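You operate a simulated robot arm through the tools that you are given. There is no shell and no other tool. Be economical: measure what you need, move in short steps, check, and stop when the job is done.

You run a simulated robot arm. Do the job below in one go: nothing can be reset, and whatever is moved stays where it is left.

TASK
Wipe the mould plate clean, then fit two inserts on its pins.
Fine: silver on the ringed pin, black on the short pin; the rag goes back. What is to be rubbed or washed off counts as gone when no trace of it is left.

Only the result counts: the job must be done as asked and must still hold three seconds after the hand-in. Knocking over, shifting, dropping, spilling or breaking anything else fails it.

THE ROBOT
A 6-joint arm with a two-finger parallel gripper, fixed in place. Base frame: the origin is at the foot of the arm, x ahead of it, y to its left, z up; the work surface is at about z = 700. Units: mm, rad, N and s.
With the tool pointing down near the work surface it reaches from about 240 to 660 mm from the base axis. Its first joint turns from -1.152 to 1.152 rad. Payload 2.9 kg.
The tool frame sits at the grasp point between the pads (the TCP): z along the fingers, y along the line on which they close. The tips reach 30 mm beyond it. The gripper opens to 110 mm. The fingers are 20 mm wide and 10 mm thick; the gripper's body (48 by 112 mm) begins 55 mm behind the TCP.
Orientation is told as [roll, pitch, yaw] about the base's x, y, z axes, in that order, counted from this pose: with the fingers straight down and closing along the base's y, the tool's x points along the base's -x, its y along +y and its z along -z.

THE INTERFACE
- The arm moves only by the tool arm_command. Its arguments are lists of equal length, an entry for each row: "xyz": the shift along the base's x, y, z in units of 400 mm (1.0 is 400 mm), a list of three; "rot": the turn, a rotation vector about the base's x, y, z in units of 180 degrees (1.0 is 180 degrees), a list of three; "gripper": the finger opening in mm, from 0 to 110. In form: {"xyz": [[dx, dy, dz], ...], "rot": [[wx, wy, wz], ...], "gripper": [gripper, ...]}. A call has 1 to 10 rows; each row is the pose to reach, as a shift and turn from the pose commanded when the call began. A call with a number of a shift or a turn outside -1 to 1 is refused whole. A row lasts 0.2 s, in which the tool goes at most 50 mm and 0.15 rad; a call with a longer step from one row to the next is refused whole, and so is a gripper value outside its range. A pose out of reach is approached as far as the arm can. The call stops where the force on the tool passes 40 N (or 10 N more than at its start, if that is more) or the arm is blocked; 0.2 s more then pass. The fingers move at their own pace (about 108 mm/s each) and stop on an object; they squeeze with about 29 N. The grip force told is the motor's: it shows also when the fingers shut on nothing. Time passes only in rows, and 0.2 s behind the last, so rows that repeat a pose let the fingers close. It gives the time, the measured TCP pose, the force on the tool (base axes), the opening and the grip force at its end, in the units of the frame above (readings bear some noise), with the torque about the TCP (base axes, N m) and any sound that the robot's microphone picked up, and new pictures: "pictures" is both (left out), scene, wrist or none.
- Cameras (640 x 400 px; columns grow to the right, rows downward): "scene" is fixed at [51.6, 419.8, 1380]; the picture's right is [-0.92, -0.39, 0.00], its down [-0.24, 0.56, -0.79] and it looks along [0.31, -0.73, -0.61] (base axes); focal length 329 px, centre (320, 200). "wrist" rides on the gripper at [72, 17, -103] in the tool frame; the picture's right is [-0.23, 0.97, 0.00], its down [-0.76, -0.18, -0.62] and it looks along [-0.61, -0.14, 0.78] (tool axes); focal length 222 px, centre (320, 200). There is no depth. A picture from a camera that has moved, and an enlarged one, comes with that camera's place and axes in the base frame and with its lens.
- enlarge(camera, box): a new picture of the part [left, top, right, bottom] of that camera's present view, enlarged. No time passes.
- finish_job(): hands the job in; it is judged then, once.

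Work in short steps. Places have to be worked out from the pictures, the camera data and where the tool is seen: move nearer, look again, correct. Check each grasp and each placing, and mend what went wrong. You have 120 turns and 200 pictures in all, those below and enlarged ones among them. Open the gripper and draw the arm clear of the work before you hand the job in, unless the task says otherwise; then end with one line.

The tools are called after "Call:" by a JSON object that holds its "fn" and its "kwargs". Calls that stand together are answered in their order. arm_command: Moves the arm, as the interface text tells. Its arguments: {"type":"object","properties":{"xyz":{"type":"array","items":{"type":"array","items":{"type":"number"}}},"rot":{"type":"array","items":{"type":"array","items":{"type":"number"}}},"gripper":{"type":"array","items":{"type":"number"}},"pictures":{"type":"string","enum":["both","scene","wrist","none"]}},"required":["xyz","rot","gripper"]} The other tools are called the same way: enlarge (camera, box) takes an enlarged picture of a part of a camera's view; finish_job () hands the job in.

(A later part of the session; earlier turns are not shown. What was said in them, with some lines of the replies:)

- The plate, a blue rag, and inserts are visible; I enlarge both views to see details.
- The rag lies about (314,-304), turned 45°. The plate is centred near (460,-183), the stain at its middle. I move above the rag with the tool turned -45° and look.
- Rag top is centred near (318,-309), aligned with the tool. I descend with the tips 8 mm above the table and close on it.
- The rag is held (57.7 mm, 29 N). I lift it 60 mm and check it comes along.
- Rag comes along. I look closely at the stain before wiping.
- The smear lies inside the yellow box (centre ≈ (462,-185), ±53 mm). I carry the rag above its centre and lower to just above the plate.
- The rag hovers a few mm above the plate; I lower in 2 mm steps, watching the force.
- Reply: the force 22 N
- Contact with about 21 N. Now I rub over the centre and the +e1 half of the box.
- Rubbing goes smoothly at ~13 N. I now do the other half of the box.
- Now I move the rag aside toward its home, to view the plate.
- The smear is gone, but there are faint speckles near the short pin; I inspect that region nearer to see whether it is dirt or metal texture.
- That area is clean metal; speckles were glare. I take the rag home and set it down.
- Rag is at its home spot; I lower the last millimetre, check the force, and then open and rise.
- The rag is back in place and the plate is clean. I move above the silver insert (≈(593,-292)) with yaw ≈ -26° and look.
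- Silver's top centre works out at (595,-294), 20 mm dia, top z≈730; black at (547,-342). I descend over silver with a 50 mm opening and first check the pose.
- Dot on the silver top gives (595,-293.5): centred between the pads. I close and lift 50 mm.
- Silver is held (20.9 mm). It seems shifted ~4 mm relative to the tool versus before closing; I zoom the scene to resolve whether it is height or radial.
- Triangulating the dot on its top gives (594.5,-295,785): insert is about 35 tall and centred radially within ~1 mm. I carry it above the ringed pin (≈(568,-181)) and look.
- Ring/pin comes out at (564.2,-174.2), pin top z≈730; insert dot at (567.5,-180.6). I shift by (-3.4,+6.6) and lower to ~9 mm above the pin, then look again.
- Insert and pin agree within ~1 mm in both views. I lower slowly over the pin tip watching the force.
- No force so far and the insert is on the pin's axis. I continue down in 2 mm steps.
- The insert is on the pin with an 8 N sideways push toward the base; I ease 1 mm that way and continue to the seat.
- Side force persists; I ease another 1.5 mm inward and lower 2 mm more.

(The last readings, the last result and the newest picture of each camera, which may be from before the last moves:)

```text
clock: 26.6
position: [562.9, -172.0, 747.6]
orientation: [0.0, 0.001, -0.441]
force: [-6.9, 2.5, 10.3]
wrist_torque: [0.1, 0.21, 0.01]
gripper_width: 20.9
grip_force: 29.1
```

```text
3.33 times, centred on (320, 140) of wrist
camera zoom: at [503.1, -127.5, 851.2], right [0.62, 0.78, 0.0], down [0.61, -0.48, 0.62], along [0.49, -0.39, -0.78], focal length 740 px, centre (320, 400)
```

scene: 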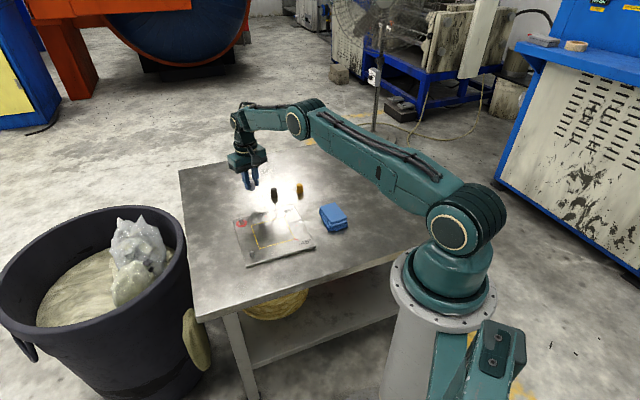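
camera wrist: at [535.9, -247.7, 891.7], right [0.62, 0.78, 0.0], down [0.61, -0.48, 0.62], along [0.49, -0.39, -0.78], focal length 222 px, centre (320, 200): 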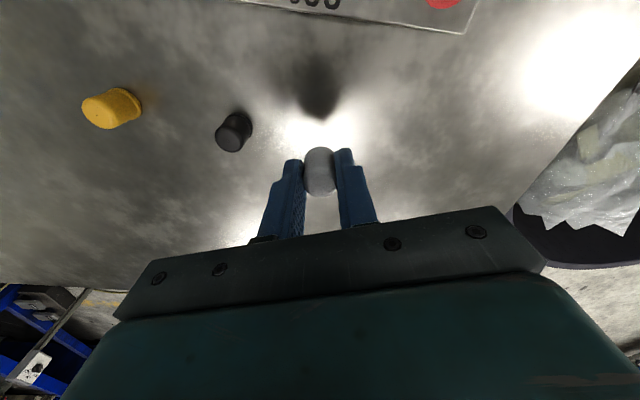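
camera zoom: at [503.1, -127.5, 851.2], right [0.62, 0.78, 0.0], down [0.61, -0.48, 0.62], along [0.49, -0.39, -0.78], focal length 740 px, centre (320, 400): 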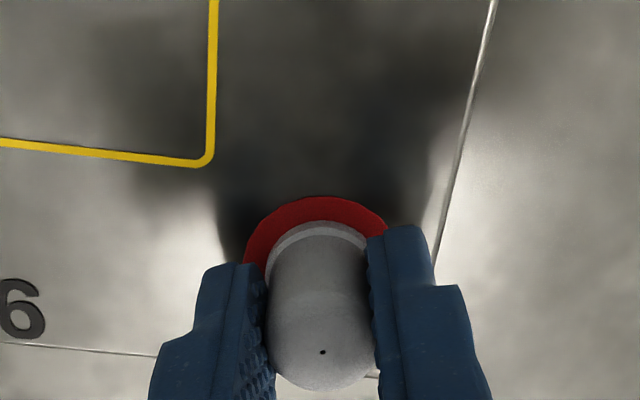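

Vertical load builds to ~10 N, so it is at or near the seat; I open the fingers and look, then rise.

Call:
{"fn": "arm_command", "kwargs": {"xyz": [[0, 0, 0], [0, 0, 0], [0, 0, 0], [0, 0, 0.05], [0, 0, 0.12], [0, 0, 0.2]], "rot": [[0, 0, 0], [0, 0, 0], [0, 0, 0], [0, 0, 0], [0, 0, 0], [0, 0, 0]], "gripper": [40, 50, 50, 50, 50, 50], "pictures": "none"}}

Call:
{"fn": "enlarge", "kwargs": {"camera": "scene", "box": [225, 185, 265, 235]}}

Call:
{"fn": "enlarge", "kwargs": {"camera": "wrist", "box": [240, 60, 400, 220]}}

```text
clock: 28.0
position: [561.6, -176.1, 825.7]
orientation: [-0.001, -0.001, -0.439]
force: [-0.2, 0.2, -0.3]
wrist_torque: [-0.01, 0.01, -0.02]
gripper_width: 50.1
grip_force: 0.0
```

```text
8.00 times, centred on (245, 210) of scene
camera zoom: at [51.6, 419.8, 1380.0], right [-0.92, -0.39, 0.0], down [-0.24, 0.56, -0.79], along [0.31, -0.73, -0.61], focal length 2633 px, centre (920, 120)
```

zoom: 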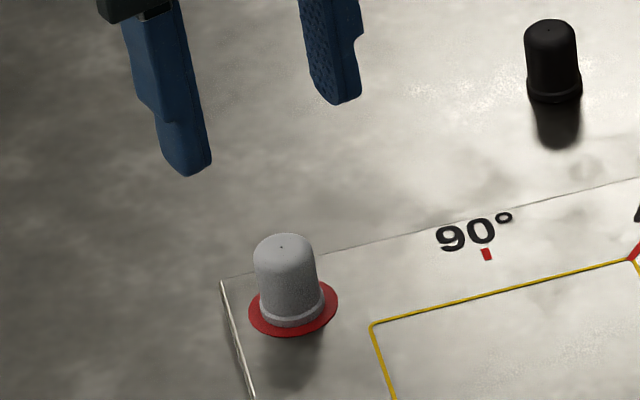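

```text
2.50 times, centred on (320, 140) of wrist
camera zoom: at [502.5, -128.7, 930.2], right [0.62, 0.78, 0.0], down [0.61, -0.49, 0.62], along [0.49, -0.39, -0.78], focal length 555 px, centre (320, 350)
```

zoom: 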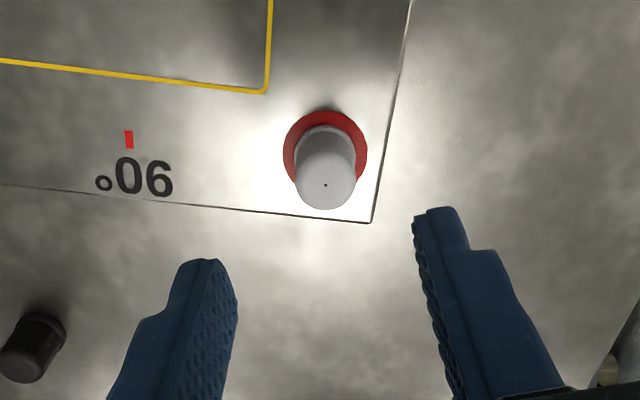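

Silver stands upright on the ringed pin, its base coinciding with the ring centre. I zoom to check there's no gap.

Call:
{"fn": "enlarge", "kwargs": {"camera": "scene", "box": [236, 208, 260, 232]}}

Call:
{"fn": "enlarge", "kwargs": {"camera": "wrist", "box": [296, 90, 346, 150]}}

```text
16.00 times, centred on (248, 220) of scene
camera zoom: at [51.6, 419.8, 1380.0], right [-0.92, -0.39, 0.0], down [-0.24, 0.56, -0.79], along [0.31, -0.73, -0.61], focal length 5267 px, centre (1472, -120)
```

zoom: 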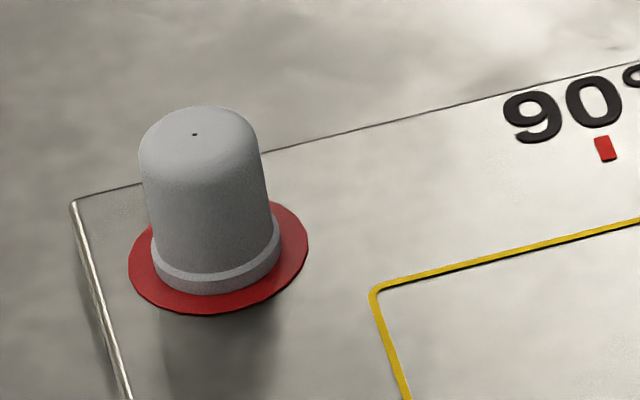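

```text
6.67 times, centred on (321, 120) of wrist
camera zoom: at [502.5, -128.7, 930.2], right [0.62, 0.78, 0.0], down [0.61, -0.49, 0.62], along [0.49, -0.39, -0.78], focal length 1481 px, centre (313, 733)
```

zoom: 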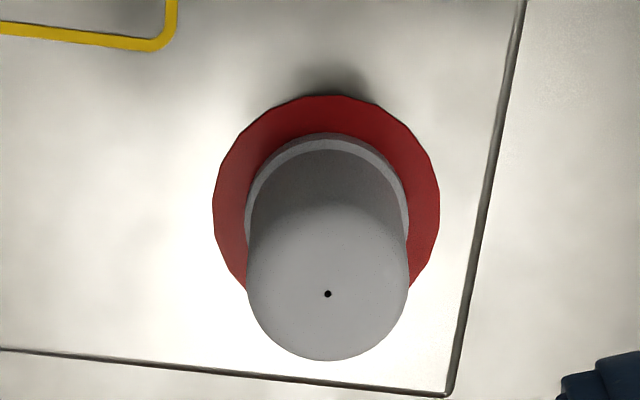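

Silver is seated flush and centred. Now I go above the black insert (≈(547,-342)).

Call:
{"fn": "arm_command", "kwargs": {"xyz": [[-0.01, -0.105, 0], [-0.02, -0.21, 0], [-0.03, -0.315, 0], [-0.038, -0.421, 0]], "rot": [[0, 0, 0], [0, 0, 0], [0, 0, 0], [0, 0, 0]], "gripper": [50, 50, 50, 50], "pictures": "none"}}

Call:
{"fn": "enlarge", "kwargs": {"camera": "wrist", "box": [240, 60, 400, 220]}}

```text
clock: 29.0
position: [547.2, -341.5, 826.6]
orientation: [0.0, 0.0, -0.439]
force: [-0.7, 0.4, -0.3]
wrist_torque: [0.03, -0.01, 0.04]
gripper_width: 50.0
grip_force: 0.1
```

```text
2.50 times, centred on (320, 140) of wrist
camera zoom: at [488.3, -295.7, 930.9], right [0.62, 0.78, 0.0], down [0.61, -0.48, 0.62], along [0.49, -0.39, -0.78], focal length 555 px, centre (320, 350)
```

zoom: 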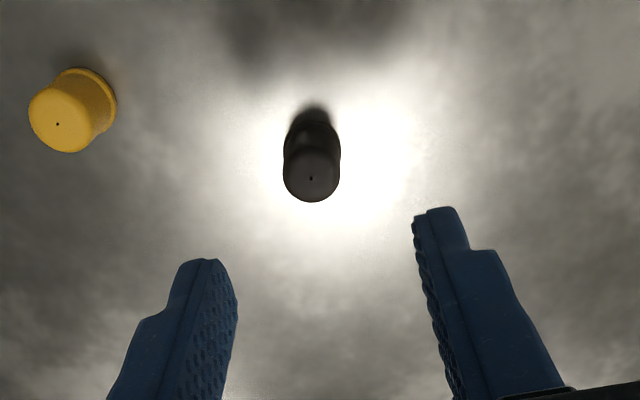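

Black's dot is at (547.3,-345.7). I shift 4 mm in -y, descend, close, and lift.

Call:
{"fn": "arm_command", "kwargs": {"xyz": [[0.0005, -0.0095, -0.06], [0.0005, -0.0095, -0.12], [0.0005, -0.0095, -0.18], [0.0005, -0.0095, -0.2225], [0.0005, -0.0095, -0.2225], [0.0005, -0.0095, -0.2225], [0.0005, -0.0095, -0.2225], [0.0005, -0.0095, -0.18], [0.0005, -0.0095, -0.1], [0.0005, -0.0095, -0.01]], "rot": [[0, 0, 0], [0, 0, 0], [0, 0, 0], [0, 0, 0], [0, 0, 0], [0, 0, 0], [0, 0, 0], [0, 0, 0], [0, 0, 0], [0, 0, 0]], "gripper": [50, 50, 50, 50, 20, 10, 10, 10, 10, 10], "pictures": "scene"}}

Call:
{"fn": "enlarge", "kwargs": {"camera": "wrist", "box": [260, 80, 380, 200]}}

```text
clock: 31.2
position: [545.2, -344.5, 821.2]
orientation: [0.0, 0.0, -0.439]
force: [0.1, -0.3, -0.2]
wrist_torque: [0.03, -0.01, -0.01]
gripper_width: 20.7
grip_force: 28.4
```

scene: 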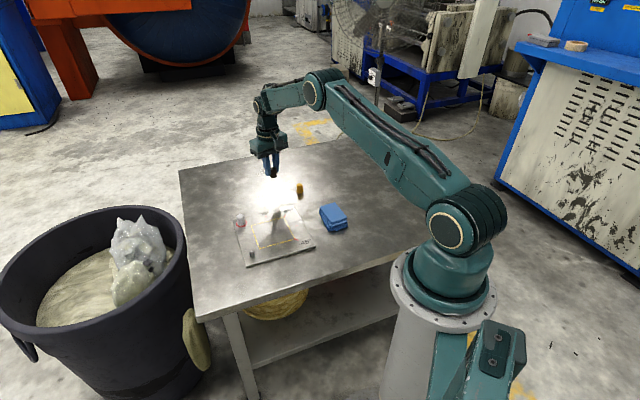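

```text
3.33 times, centred on (320, 140) of wrist
camera zoom: at [486.6, -298.7, 926.4], right [0.62, 0.78, 0.0], down [0.61, -0.49, 0.62], along [0.49, -0.39, -0.78], focal length 740 px, centre (320, 400)
```

zoom: 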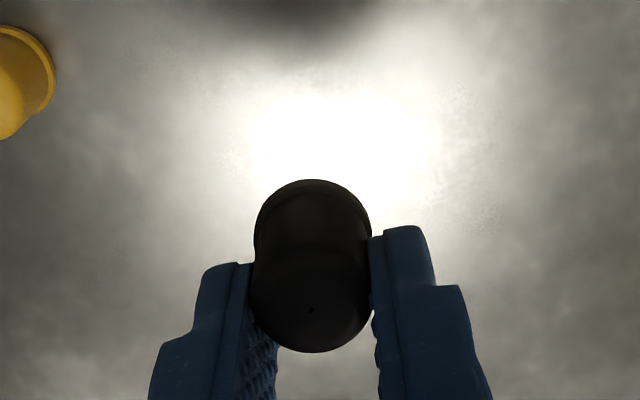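

Black is held (20.7 mm) but sits differently from silver; I zoom both views to triangulate.

Call:
{"fn": "enlarge", "kwargs": {"camera": "scene", "box": [250, 140, 300, 190]}}

Call:
{"fn": "enlarge", "kwargs": {"camera": "wrist", "box": [280, 110, 360, 190]}}

```text
8.00 times, centred on (275, 165) of scene
camera zoom: at [51.6, 419.8, 1380.0], right [-0.92, -0.39, 0.0], down [-0.24, 0.56, -0.79], along [0.31, -0.73, -0.61], focal length 2633 px, centre (680, 480)
```

zoom: 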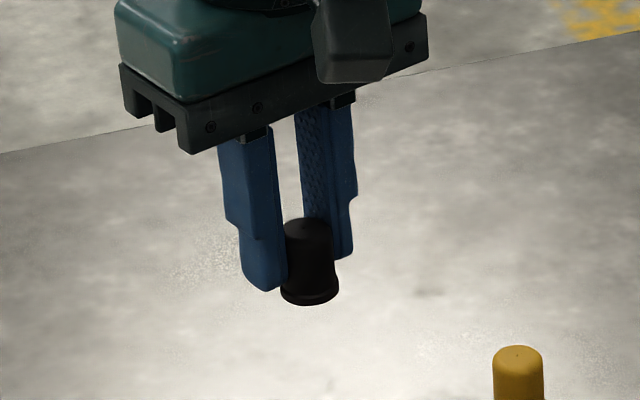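

```text
5.00 times, centred on (320, 150) of wrist
camera zoom: at [486.6, -298.7, 926.4], right [0.62, 0.78, 0.0], down [0.61, -0.49, 0.62], along [0.49, -0.39, -0.78], focal length 1111 px, centre (320, 450)
```

zoom: 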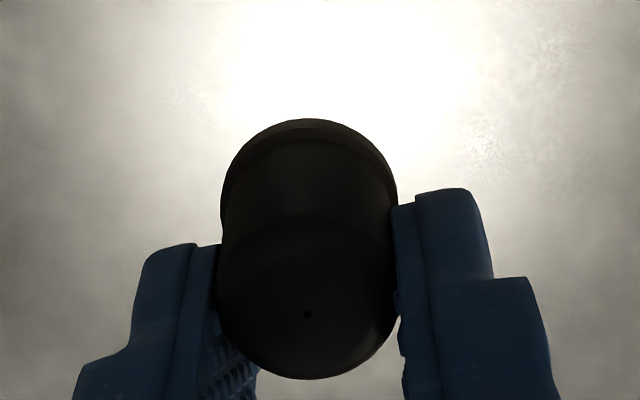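

Black is held ~8 mm inward of the pad centre. I set it back down at its spot, open, and look before regrasping.

Call:
{"fn": "arm_command", "kwargs": {"xyz": [[0, 0, -0.09], [0, 0, -0.17], [0, 0, -0.2], [0, 0, -0.2125]], "rot": [[0, 0, 0], [0, 0, 0], [0, 0, 0], [0, 0, 0]], "gripper": [10, 10, 10, 10], "pictures": "none"}}

Call:
{"fn": "enlarge", "kwargs": {"camera": "scene", "box": [250, 165, 300, 215]}}

Call:
{"fn": "enlarge", "kwargs": {"camera": "wrist", "box": [260, 80, 380, 200]}}

```text
clock: 32.2
position: [546.2, -346.4, 736.9]
orientation: [0.0, -0.001, -0.441]
force: [0.1, 0.8, -0.1]
wrist_torque: [-0.05, -0.02, 0.02]
gripper_width: 20.8
grip_force: 29.3
```

```text
8.00 times, centred on (275, 190) of scene
camera zoom: at [51.6, 419.8, 1380.0], right [-0.92, -0.39, 0.0], down [-0.24, 0.56, -0.79], along [0.31, -0.73, -0.61], focal length 2633 px, centre (680, 280)
```

zoom: 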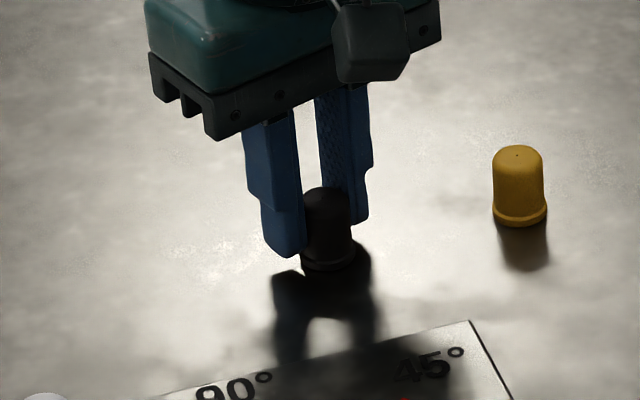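

```text
3.33 times, centred on (320, 140) of wrist
camera zoom: at [487.2, -300.3, 841.3], right [0.62, 0.78, 0.0], down [0.61, -0.48, 0.62], along [0.49, -0.39, -0.78], focal length 740 px, centre (320, 400)
```

zoom: 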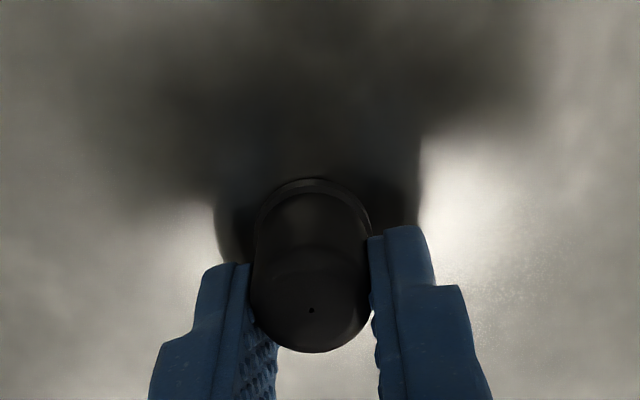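

It is back upright on its spot. I open, shift 8 mm inward (radially), close again and view.

Call:
{"fn": "arm_command", "kwargs": {"xyz": [[0, 0, 0], [0, 0, 0], [-0.009, 0.004, 0], [-0.018, 0.0085, 0], [-0.018, 0.0085, 0]], "rot": [[0, 0, 0], [0, 0, 0], [0, 0, 0], [0, 0, 0], [0, 0, 0]], "gripper": [35, 40, 40, 40, 40], "pictures": "none"}}

Call:
{"fn": "enlarge", "kwargs": {"camera": "wrist", "box": [260, 80, 380, 200]}}

```text
clock: 33.4
position: [539.4, -342.9, 736.4]
orientation: [0.001, -0.001, -0.441]
force: [0.3, 0.0, 0.2]
wrist_torque: [-0.01, -0.03, -0.03]
gripper_width: 39.8
grip_force: 0.1
```

```text
3.33 times, centred on (320, 140) of wrist
camera zoom: at [480.6, -296.8, 841.5], right [0.62, 0.78, 0.0], down [0.61, -0.48, 0.62], along [0.49, -0.39, -0.78], focal length 740 px, centre (320, 400)
```

zoom: 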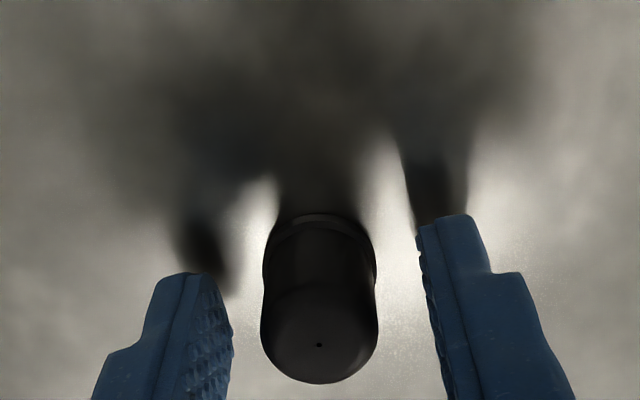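

Now the dot sits almost where silver's did (centred). I close and check for shifting.

Call:
{"fn": "arm_command", "kwargs": {"xyz": [[0, 0, 0], [0, 0, 0], [0, 0, 0], [0, 0, 0]], "rot": [[0, 0, 0], [0, 0, 0], [0, 0, 0], [0, 0, 0]], "gripper": [30, 20, 10, 10], "pictures": "none"}}

Call:
{"fn": "enlarge", "kwargs": {"camera": "wrist", "box": [260, 80, 380, 200]}}

```text
clock: 34.4
position: [538.8, -342.3, 736.8]
orientation: [0.0, 0.002, -0.441]
force: [0.1, 0.7, -0.2]
wrist_torque: [-0.02, 0.0, -0.03]
gripper_width: 20.9
grip_force: 29.1
```

```text
3.33 times, centred on (320, 140) of wrist
camera zoom: at [480.6, -296.7, 841.3], right [0.62, 0.78, 0.0], down [0.61, -0.48, 0.62], along [0.49, -0.39, -0.78], focal length 740 px, centre (320, 400)
```

zoom: 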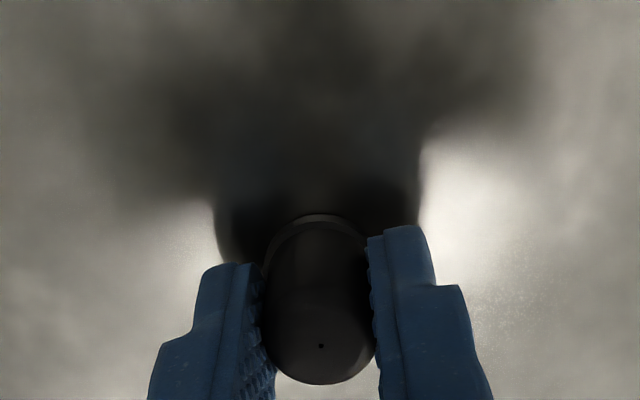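

Black is now gripped near centre. I lift and carry it over to above the short pin (≈(465,-78)).

Call:
{"fn": "arm_command", "kwargs": {"xyz": [[0, 0, 0.09], [0, 0, 0.19], [-0.035, 0.11, 0.2125], [-0.066, 0.22, 0.2125], [-0.098, 0.33, 0.2125], [-0.13, 0.44, 0.2125], [-0.16, 0.55, 0.2125], [-0.187, 0.661, 0.2125]], "rot": [[0, 0, 0], [0, 0, 0], [0, 0, 0], [0, 0, 0], [0, 0, 0], [0, 0, 0], [0, 0, 0], [0, 0, 0]], "gripper": [10, 10, 10, 10, 10, 10, 10, 10], "pictures": "none"}}

Call:
{"fn": "enlarge", "kwargs": {"camera": "wrist", "box": [240, 60, 400, 220]}}

Call:
{"fn": "enlarge", "kwargs": {"camera": "scene", "box": [220, 180, 320, 270]}}

```text
clock: 36.2
position: [465.0, -78.6, 823.9]
orientation: [0.001, 0.0, -0.44]
force: [0.4, -0.3, -0.1]
wrist_torque: [-0.01, 0.0, 0.0]
gripper_width: 20.6
grip_force: 28.8
```

```text
2.50 times, centred on (320, 140) of wrist
camera zoom: at [406.0, -33.7, 928.2], right [0.62, 0.78, 0.0], down [0.61, -0.49, 0.62], along [0.49, -0.39, -0.78], focal length 555 px, centre (320, 350)
```

zoom: 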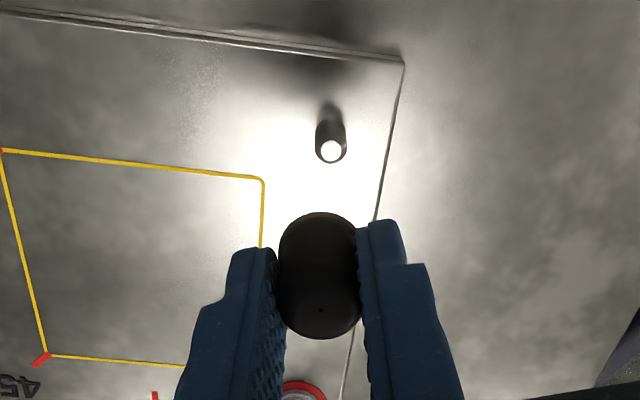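

```text
4.44 times, centred on (270, 225) of scene
camera zoom: at [51.7, 419.8, 1380.0], right [-0.92, -0.39, 0.0], down [-0.24, 0.56, -0.79], along [0.31, -0.73, -0.61], focal length 1463 px, centre (542, 89)
```

zoom: 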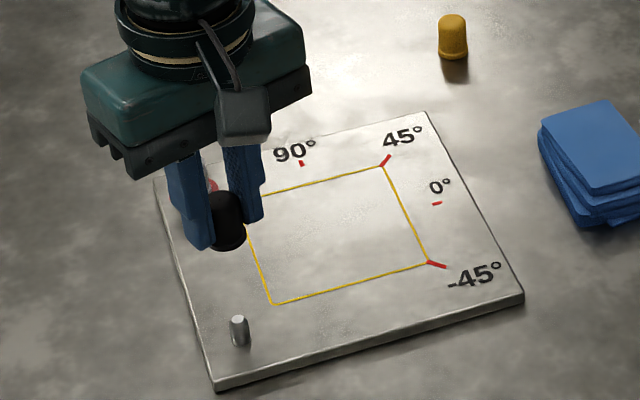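

Short pin works out at about (463.5,-73). With the calibration learnt from silver I shift (-1.9,+6.2) and lower to ~10 mm above its tip.

Call:
{"fn": "arm_command", "kwargs": {"xyz": [[-0.0048, 0.0155, 0], [-0.0048, 0.0155, -0.06], [-0.0048, 0.0155, -0.1175]], "rot": [[0, 0, 0], [0, 0, 0], [0, 0, 0]], "gripper": [10, 10, 10], "pictures": "none"}}

Call:
{"fn": "enlarge", "kwargs": {"camera": "wrist", "box": [260, 80, 380, 200]}}

Call:
{"fn": "enlarge", "kwargs": {"camera": "scene", "box": [240, 215, 280, 265]}}

```text
clock: 37.0
position: [464.3, -71.9, 775.5]
orientation: [0.001, 0.0, -0.439]
force: [-0.2, 0.7, 0.0]
wrist_torque: [0.01, 0.04, -0.04]
gripper_width: 20.9
grip_force: 28.9
```

```text
3.33 times, centred on (320, 140) of wrist
camera zoom: at [405.8, -26.7, 880.0], right [0.62, 0.78, 0.0], down [0.61, -0.49, 0.62], along [0.49, -0.39, -0.78], focal length 740 px, centre (320, 400)
```

zoom: 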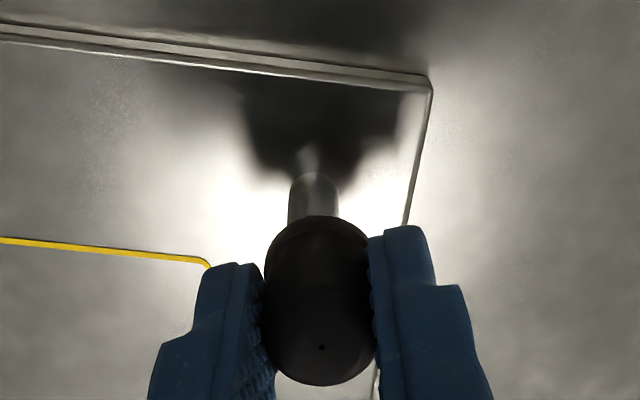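

```text
8.00 times, centred on (260, 240) of scene
camera zoom: at [51.6, 419.8, 1380.0], right [-0.92, -0.39, 0.0], down [-0.24, 0.56, -0.79], along [0.31, -0.73, -0.61], focal length 2633 px, centre (800, -120)
```

zoom: 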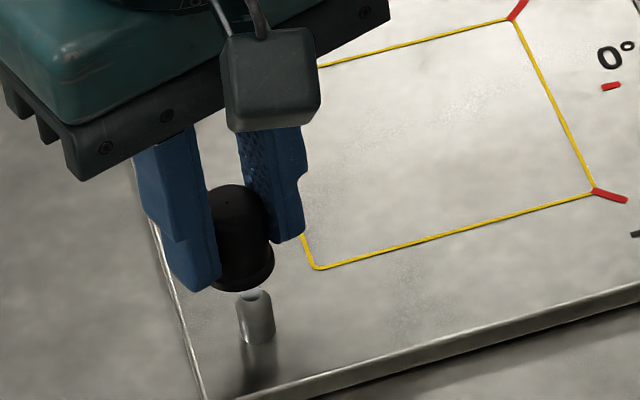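

Both views say the insert needs about 2 mm toward (-x, slightly -y). I apply (-2.2,-0.7) and begin lowering gently.

Call:
{"fn": "arm_command", "kwargs": {"xyz": [[-0.0055, -0.0018, 0], [-0.0055, -0.0018, -0.01], [-0.0055, -0.0018, -0.02], [-0.0055, -0.0018, -0.025], [-0.0055, -0.0018, -0.03]], "rot": [[0, 0, 0], [0, 0, 0], [0, 0, 0], [0, 0, 0], [0, 0, 0]], "gripper": [10, 10, 10, 10, 10], "pictures": "none"}}

Call:
{"fn": "enlarge", "kwargs": {"camera": "wrist", "box": [260, 80, 380, 200]}}

Call:
{"fn": "enlarge", "kwargs": {"camera": "scene", "box": [240, 215, 280, 265]}}

```text
clock: 38.2
position: [461.1, -73.0, 763.3]
orientation: [-0.001, -0.001, -0.44]
force: [0.6, -0.1, -0.4]
wrist_torque: [0.01, 0.01, 0.01]
gripper_width: 20.7
grip_force: 28.6
```

```text
3.33 times, centred on (320, 140) of wrist
camera zoom: at [402.1, -26.6, 867.6], right [0.62, 0.78, 0.0], down [0.61, -0.48, 0.62], along [0.49, -0.39, -0.78], focal length 740 px, centre (320, 400)
```

zoom: 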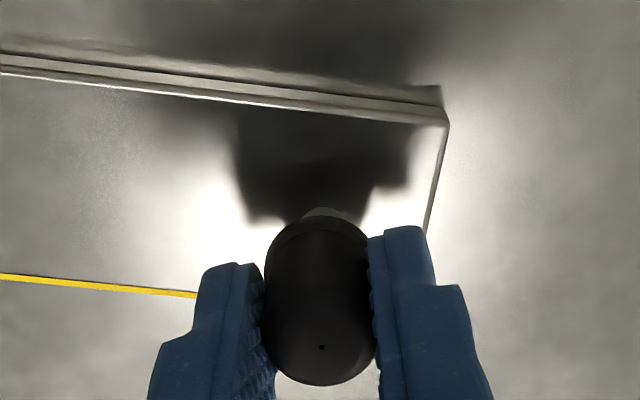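

```text
8.00 times, centred on (260, 240) of scene
camera zoom: at [51.6, 419.8, 1380.0], right [-0.92, -0.39, 0.0], down [-0.24, 0.56, -0.79], along [0.31, -0.73, -0.61], focal length 2633 px, centre (800, -120)
```

zoom: 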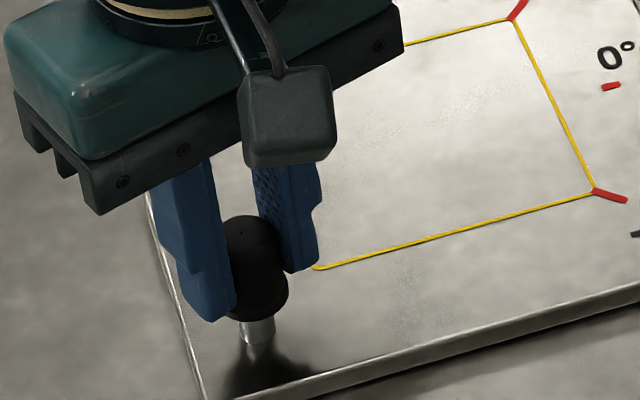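

Slight overshoot (~1 mm); I correct (+0.5,+0.5) and keep lowering in 2 mm steps.

Call:
{"fn": "arm_command", "kwargs": {"xyz": [[0.0012, 0.0015, 0], [0.0012, 0.0015, -0.005], [0.0012, 0.0015, -0.01], [0.0012, 0.0015, -0.015], [0.0012, 0.0015, -0.02]], "rot": [[0, 0, 0], [0, 0, 0], [0, 0, 0], [0, 0, 0], [0, 0, 0]], "gripper": [10, 10, 10, 10, 10], "pictures": "none"}}

Call:
{"fn": "enlarge", "kwargs": {"camera": "wrist", "box": [260, 80, 380, 200]}}

Call:
{"fn": "enlarge", "kwargs": {"camera": "scene", "box": [240, 215, 280, 265]}}

```text
clock: 39.4
position: [461.5, -72.0, 756.6]
orientation: [0.0, 0.0, -0.438]
force: [0.5, 0.6, -0.9]
wrist_torque: [0.02, -0.01, -0.01]
gripper_width: 20.8
grip_force: 29.3
```

```text
3.33 times, centred on (320, 140) of wrist
camera zoom: at [402.7, -26.8, 859.9], right [0.62, 0.78, 0.0], down [0.61, -0.48, 0.62], along [0.49, -0.39, -0.78], focal length 740 px, centre (320, 400)
```

zoom: 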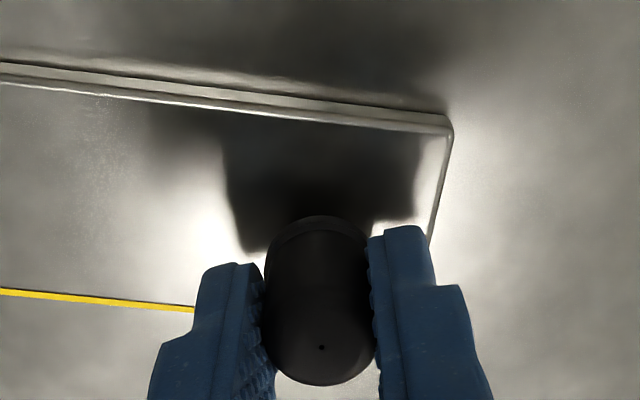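

```text
8.00 times, centred on (260, 240) of scene
camera zoom: at [51.6, 419.8, 1380.0], right [-0.92, -0.39, 0.0], down [-0.24, 0.56, -0.79], along [0.31, -0.73, -0.61], focal length 2633 px, centre (800, -120)
```

zoom: 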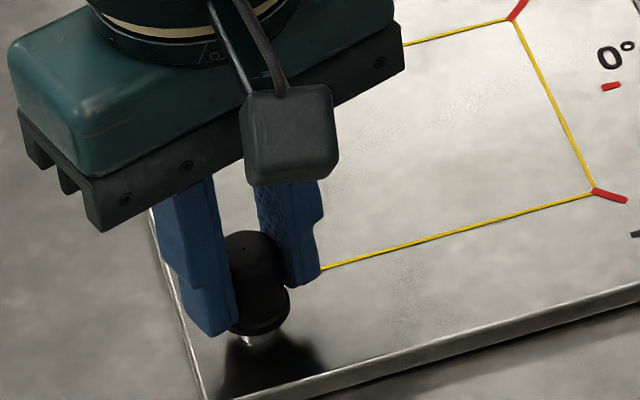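

No force; black is sliding over the pin. I continue to the seat.

Call:
{"fn": "arm_command", "kwargs": {"xyz": [[0, 0, -0.005], [0, 0, -0.01], [0, 0, -0.015], [0, 0, -0.02]], "rot": [[0, 0, 0], [0, 0, 0], [0, 0, 0], [0, 0, 0]], "gripper": [10, 10, 10, 10], "pictures": "none"}}

Call:
{"fn": "enlarge", "kwargs": {"camera": "scene", "box": [240, 215, 280, 265]}}

```text
clock: 40.4
position: [462.3, -71.4, 747.9]
orientation: [0.0, -0.002, -0.44]
force: [-0.1, -0.3, 2.4]
wrist_torque: [-0.01, -0.06, 0.03]
gripper_width: 20.8
grip_force: 28.8
```

```text
8.00 times, centred on (260, 240) of scene
camera zoom: at [51.6, 419.8, 1380.0], right [-0.92, -0.39, 0.0], down [-0.24, 0.56, -0.79], along [0.31, -0.73, -0.61], focal length 2633 px, centre (800, -120)
```

zoom: 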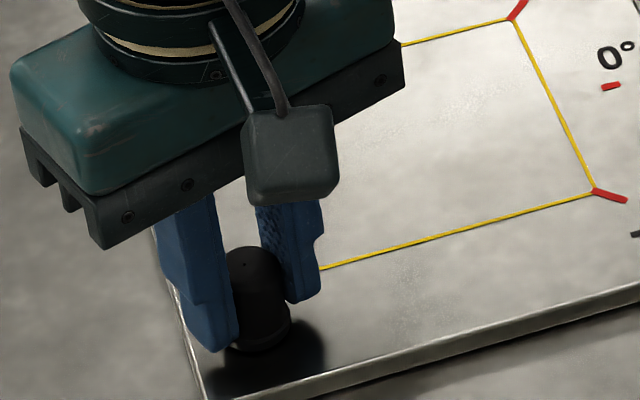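

Force begins to rise (2.4 N): seated. I press 1 mm, then open and rise well clear.

Call:
{"fn": "arm_command", "kwargs": {"xyz": [[0, 0, -0.003], [0, 0, -0.002], [0, 0, -0.001], [0, 0, -0.001], [0, 0, 0.05], [0, 0, 0.13], [0, 0, 0.22], [0, 0, 0.33]], "rot": [[0, 0, 0], [0, 0, 0], [0, 0, 0], [0, 0, 0], [0, 0, 0], [0, 0, 0], [0, 0, 0], [0, 0, 0]], "gripper": [10, 40, 50, 50, 50, 50, 50, 50], "pictures": "none"}}

Call:
{"fn": "enlarge", "kwargs": {"camera": "scene", "box": [240, 215, 280, 265]}}

Call:
{"fn": "enlarge", "kwargs": {"camera": "wrist", "box": [220, 20, 400, 200]}}

```text
clock: 42.2
position: [462.3, -74.1, 878.9]
orientation: [-0.001, -0.002, -0.442]
force: [-0.7, 0.0, 0.2]
wrist_torque: [0.01, 0.01, 0.04]
gripper_width: 50.3
grip_force: 0.1
```

```text
8.00 times, centred on (260, 240) of scene
camera zoom: at [51.6, 419.8, 1380.0], right [-0.92, -0.39, 0.0], down [-0.24, 0.56, -0.79], along [0.31, -0.73, -0.61], focal length 2633 px, centre (800, -120)
```

zoom: 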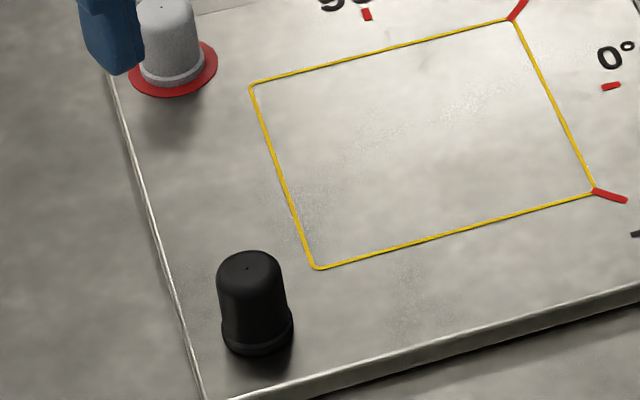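

```text
2.22 times, centred on (310, 110) of wrist
camera zoom: at [402.3, -27.7, 984.1], right [0.62, 0.78, 0.0], down [0.61, -0.49, 0.62], along [0.49, -0.39, -0.78], focal length 494 px, centre (342, 400)
```

zoom: 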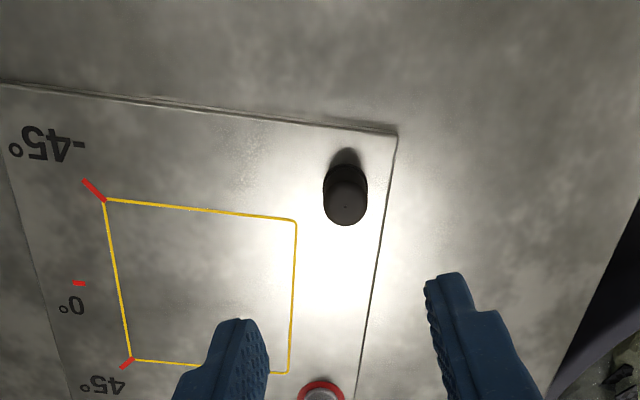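

Black stands upright, flush on the short pin. I retract to near the start pose for a full final check of plate, rag and inserts.

Call:
{"fn": "arm_command", "kwargs": {"xyz": [[-0.06, -0.03, 0.06], [-0.12, -0.07, 0.09], [-0.18, -0.11, 0.1], [-0.24, -0.15, 0.1], [-0.3, -0.2, 0.1]], "rot": [[0, 0, 0], [0, 0, 0], [0, 0, 0], [0, 0, 0], [0, 0, 0]], "gripper": [70, 90, 110, 110, 110]}}

Call:
{"fn": "enlarge", "kwargs": {"camera": "scene", "box": [210, 160, 370, 280]}}

Call:
{"fn": "enlarge", "kwargs": {"camera": "scene", "box": [230, 195, 320, 265]}}

```text
clock: 43.4
position: [343.1, -152.5, 918.9]
orientation: [0.0, 0.0, -0.44]
force: [-0.3, -0.3, 0.1]
wrist_torque: [0.0, 0.03, 0.02]
gripper_width: 110.2
grip_force: 0.0
camera wrist: at [283.0, -105.8, 1023.2], right [0.62, 0.78, 0.0], down [0.61, -0.48, 0.62], along [0.49, -0.39, -0.78], focal length 222 px, centre (320, 200)
```

scene: 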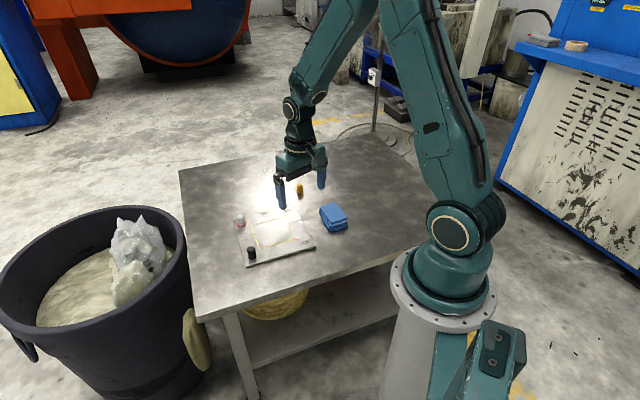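
wrist: 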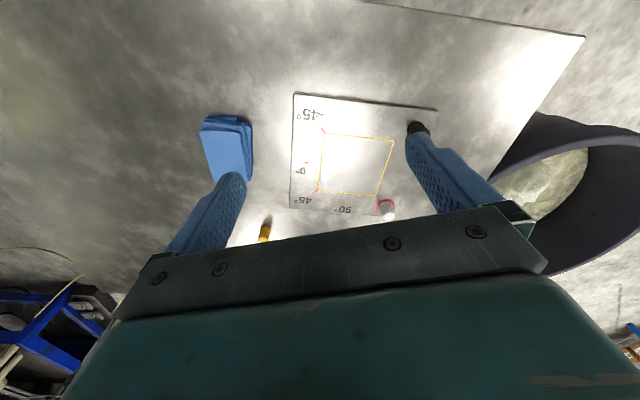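

```text
3.33 times, centred on (290, 220) of scene
camera zoom: at [51.6, 419.8, 1380.0], right [-0.92, -0.39, 0.0], down [-0.24, 0.56, -0.79], along [0.31, -0.73, -0.61], focal length 1097 px, centre (420, 133)
```

zoom: 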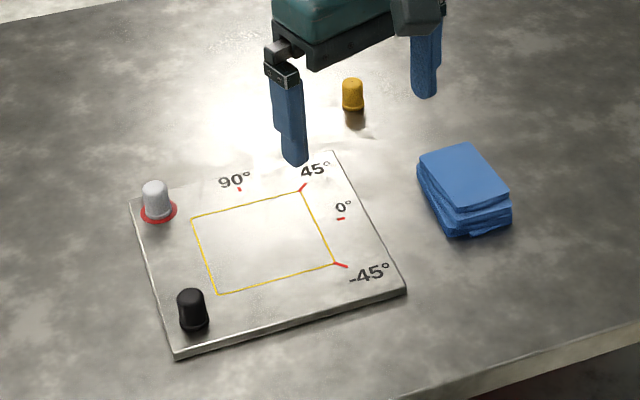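

```text
5.71 times, centred on (275, 230) of scene
camera zoom: at [51.6, 419.8, 1380.0], right [-0.92, -0.39, 0.0], down [-0.24, 0.56, -0.79], along [0.31, -0.73, -0.61], focal length 1881 px, centre (577, 29)
```

zoom: 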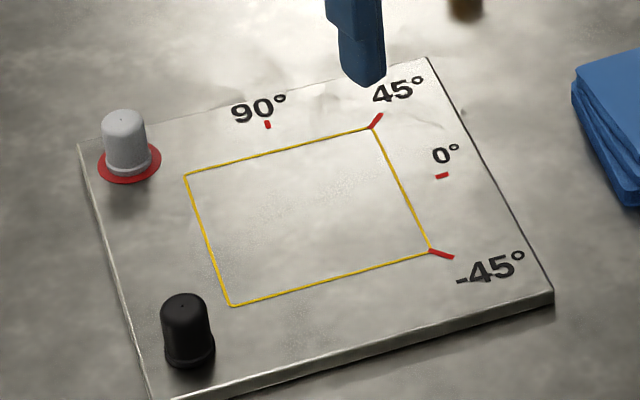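

All in place; one last close look at the plate surface from the wrist.

Call:
{"fn": "enlarge", "kwargs": {"camera": "wrist", "box": [285, 85, 445, 225]}}

```text
2.86 times, centred on (365, 155) of wrist
camera zoom: at [283.0, -105.8, 1023.2], right [0.62, 0.78, 0.0], down [0.61, -0.48, 0.62], along [0.49, -0.39, -0.78], focal length 635 px, centre (191, 329)
```

zoom: 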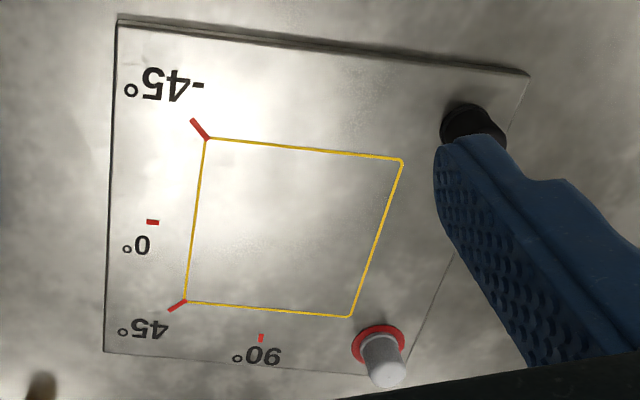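

The plate shows no trace of the smear, both inserts are seated, the rag is back, and the arm is clear with the gripper open; I hand in.

Call:
{"fn": "finish_job", "kwargs": {}}

```text
The job is handed in.
```

The mould plate is wiped clean, silver is seated on the ringed pin and black on the short pin, and the rag is back in its place. The arm is clear with the gripper open.
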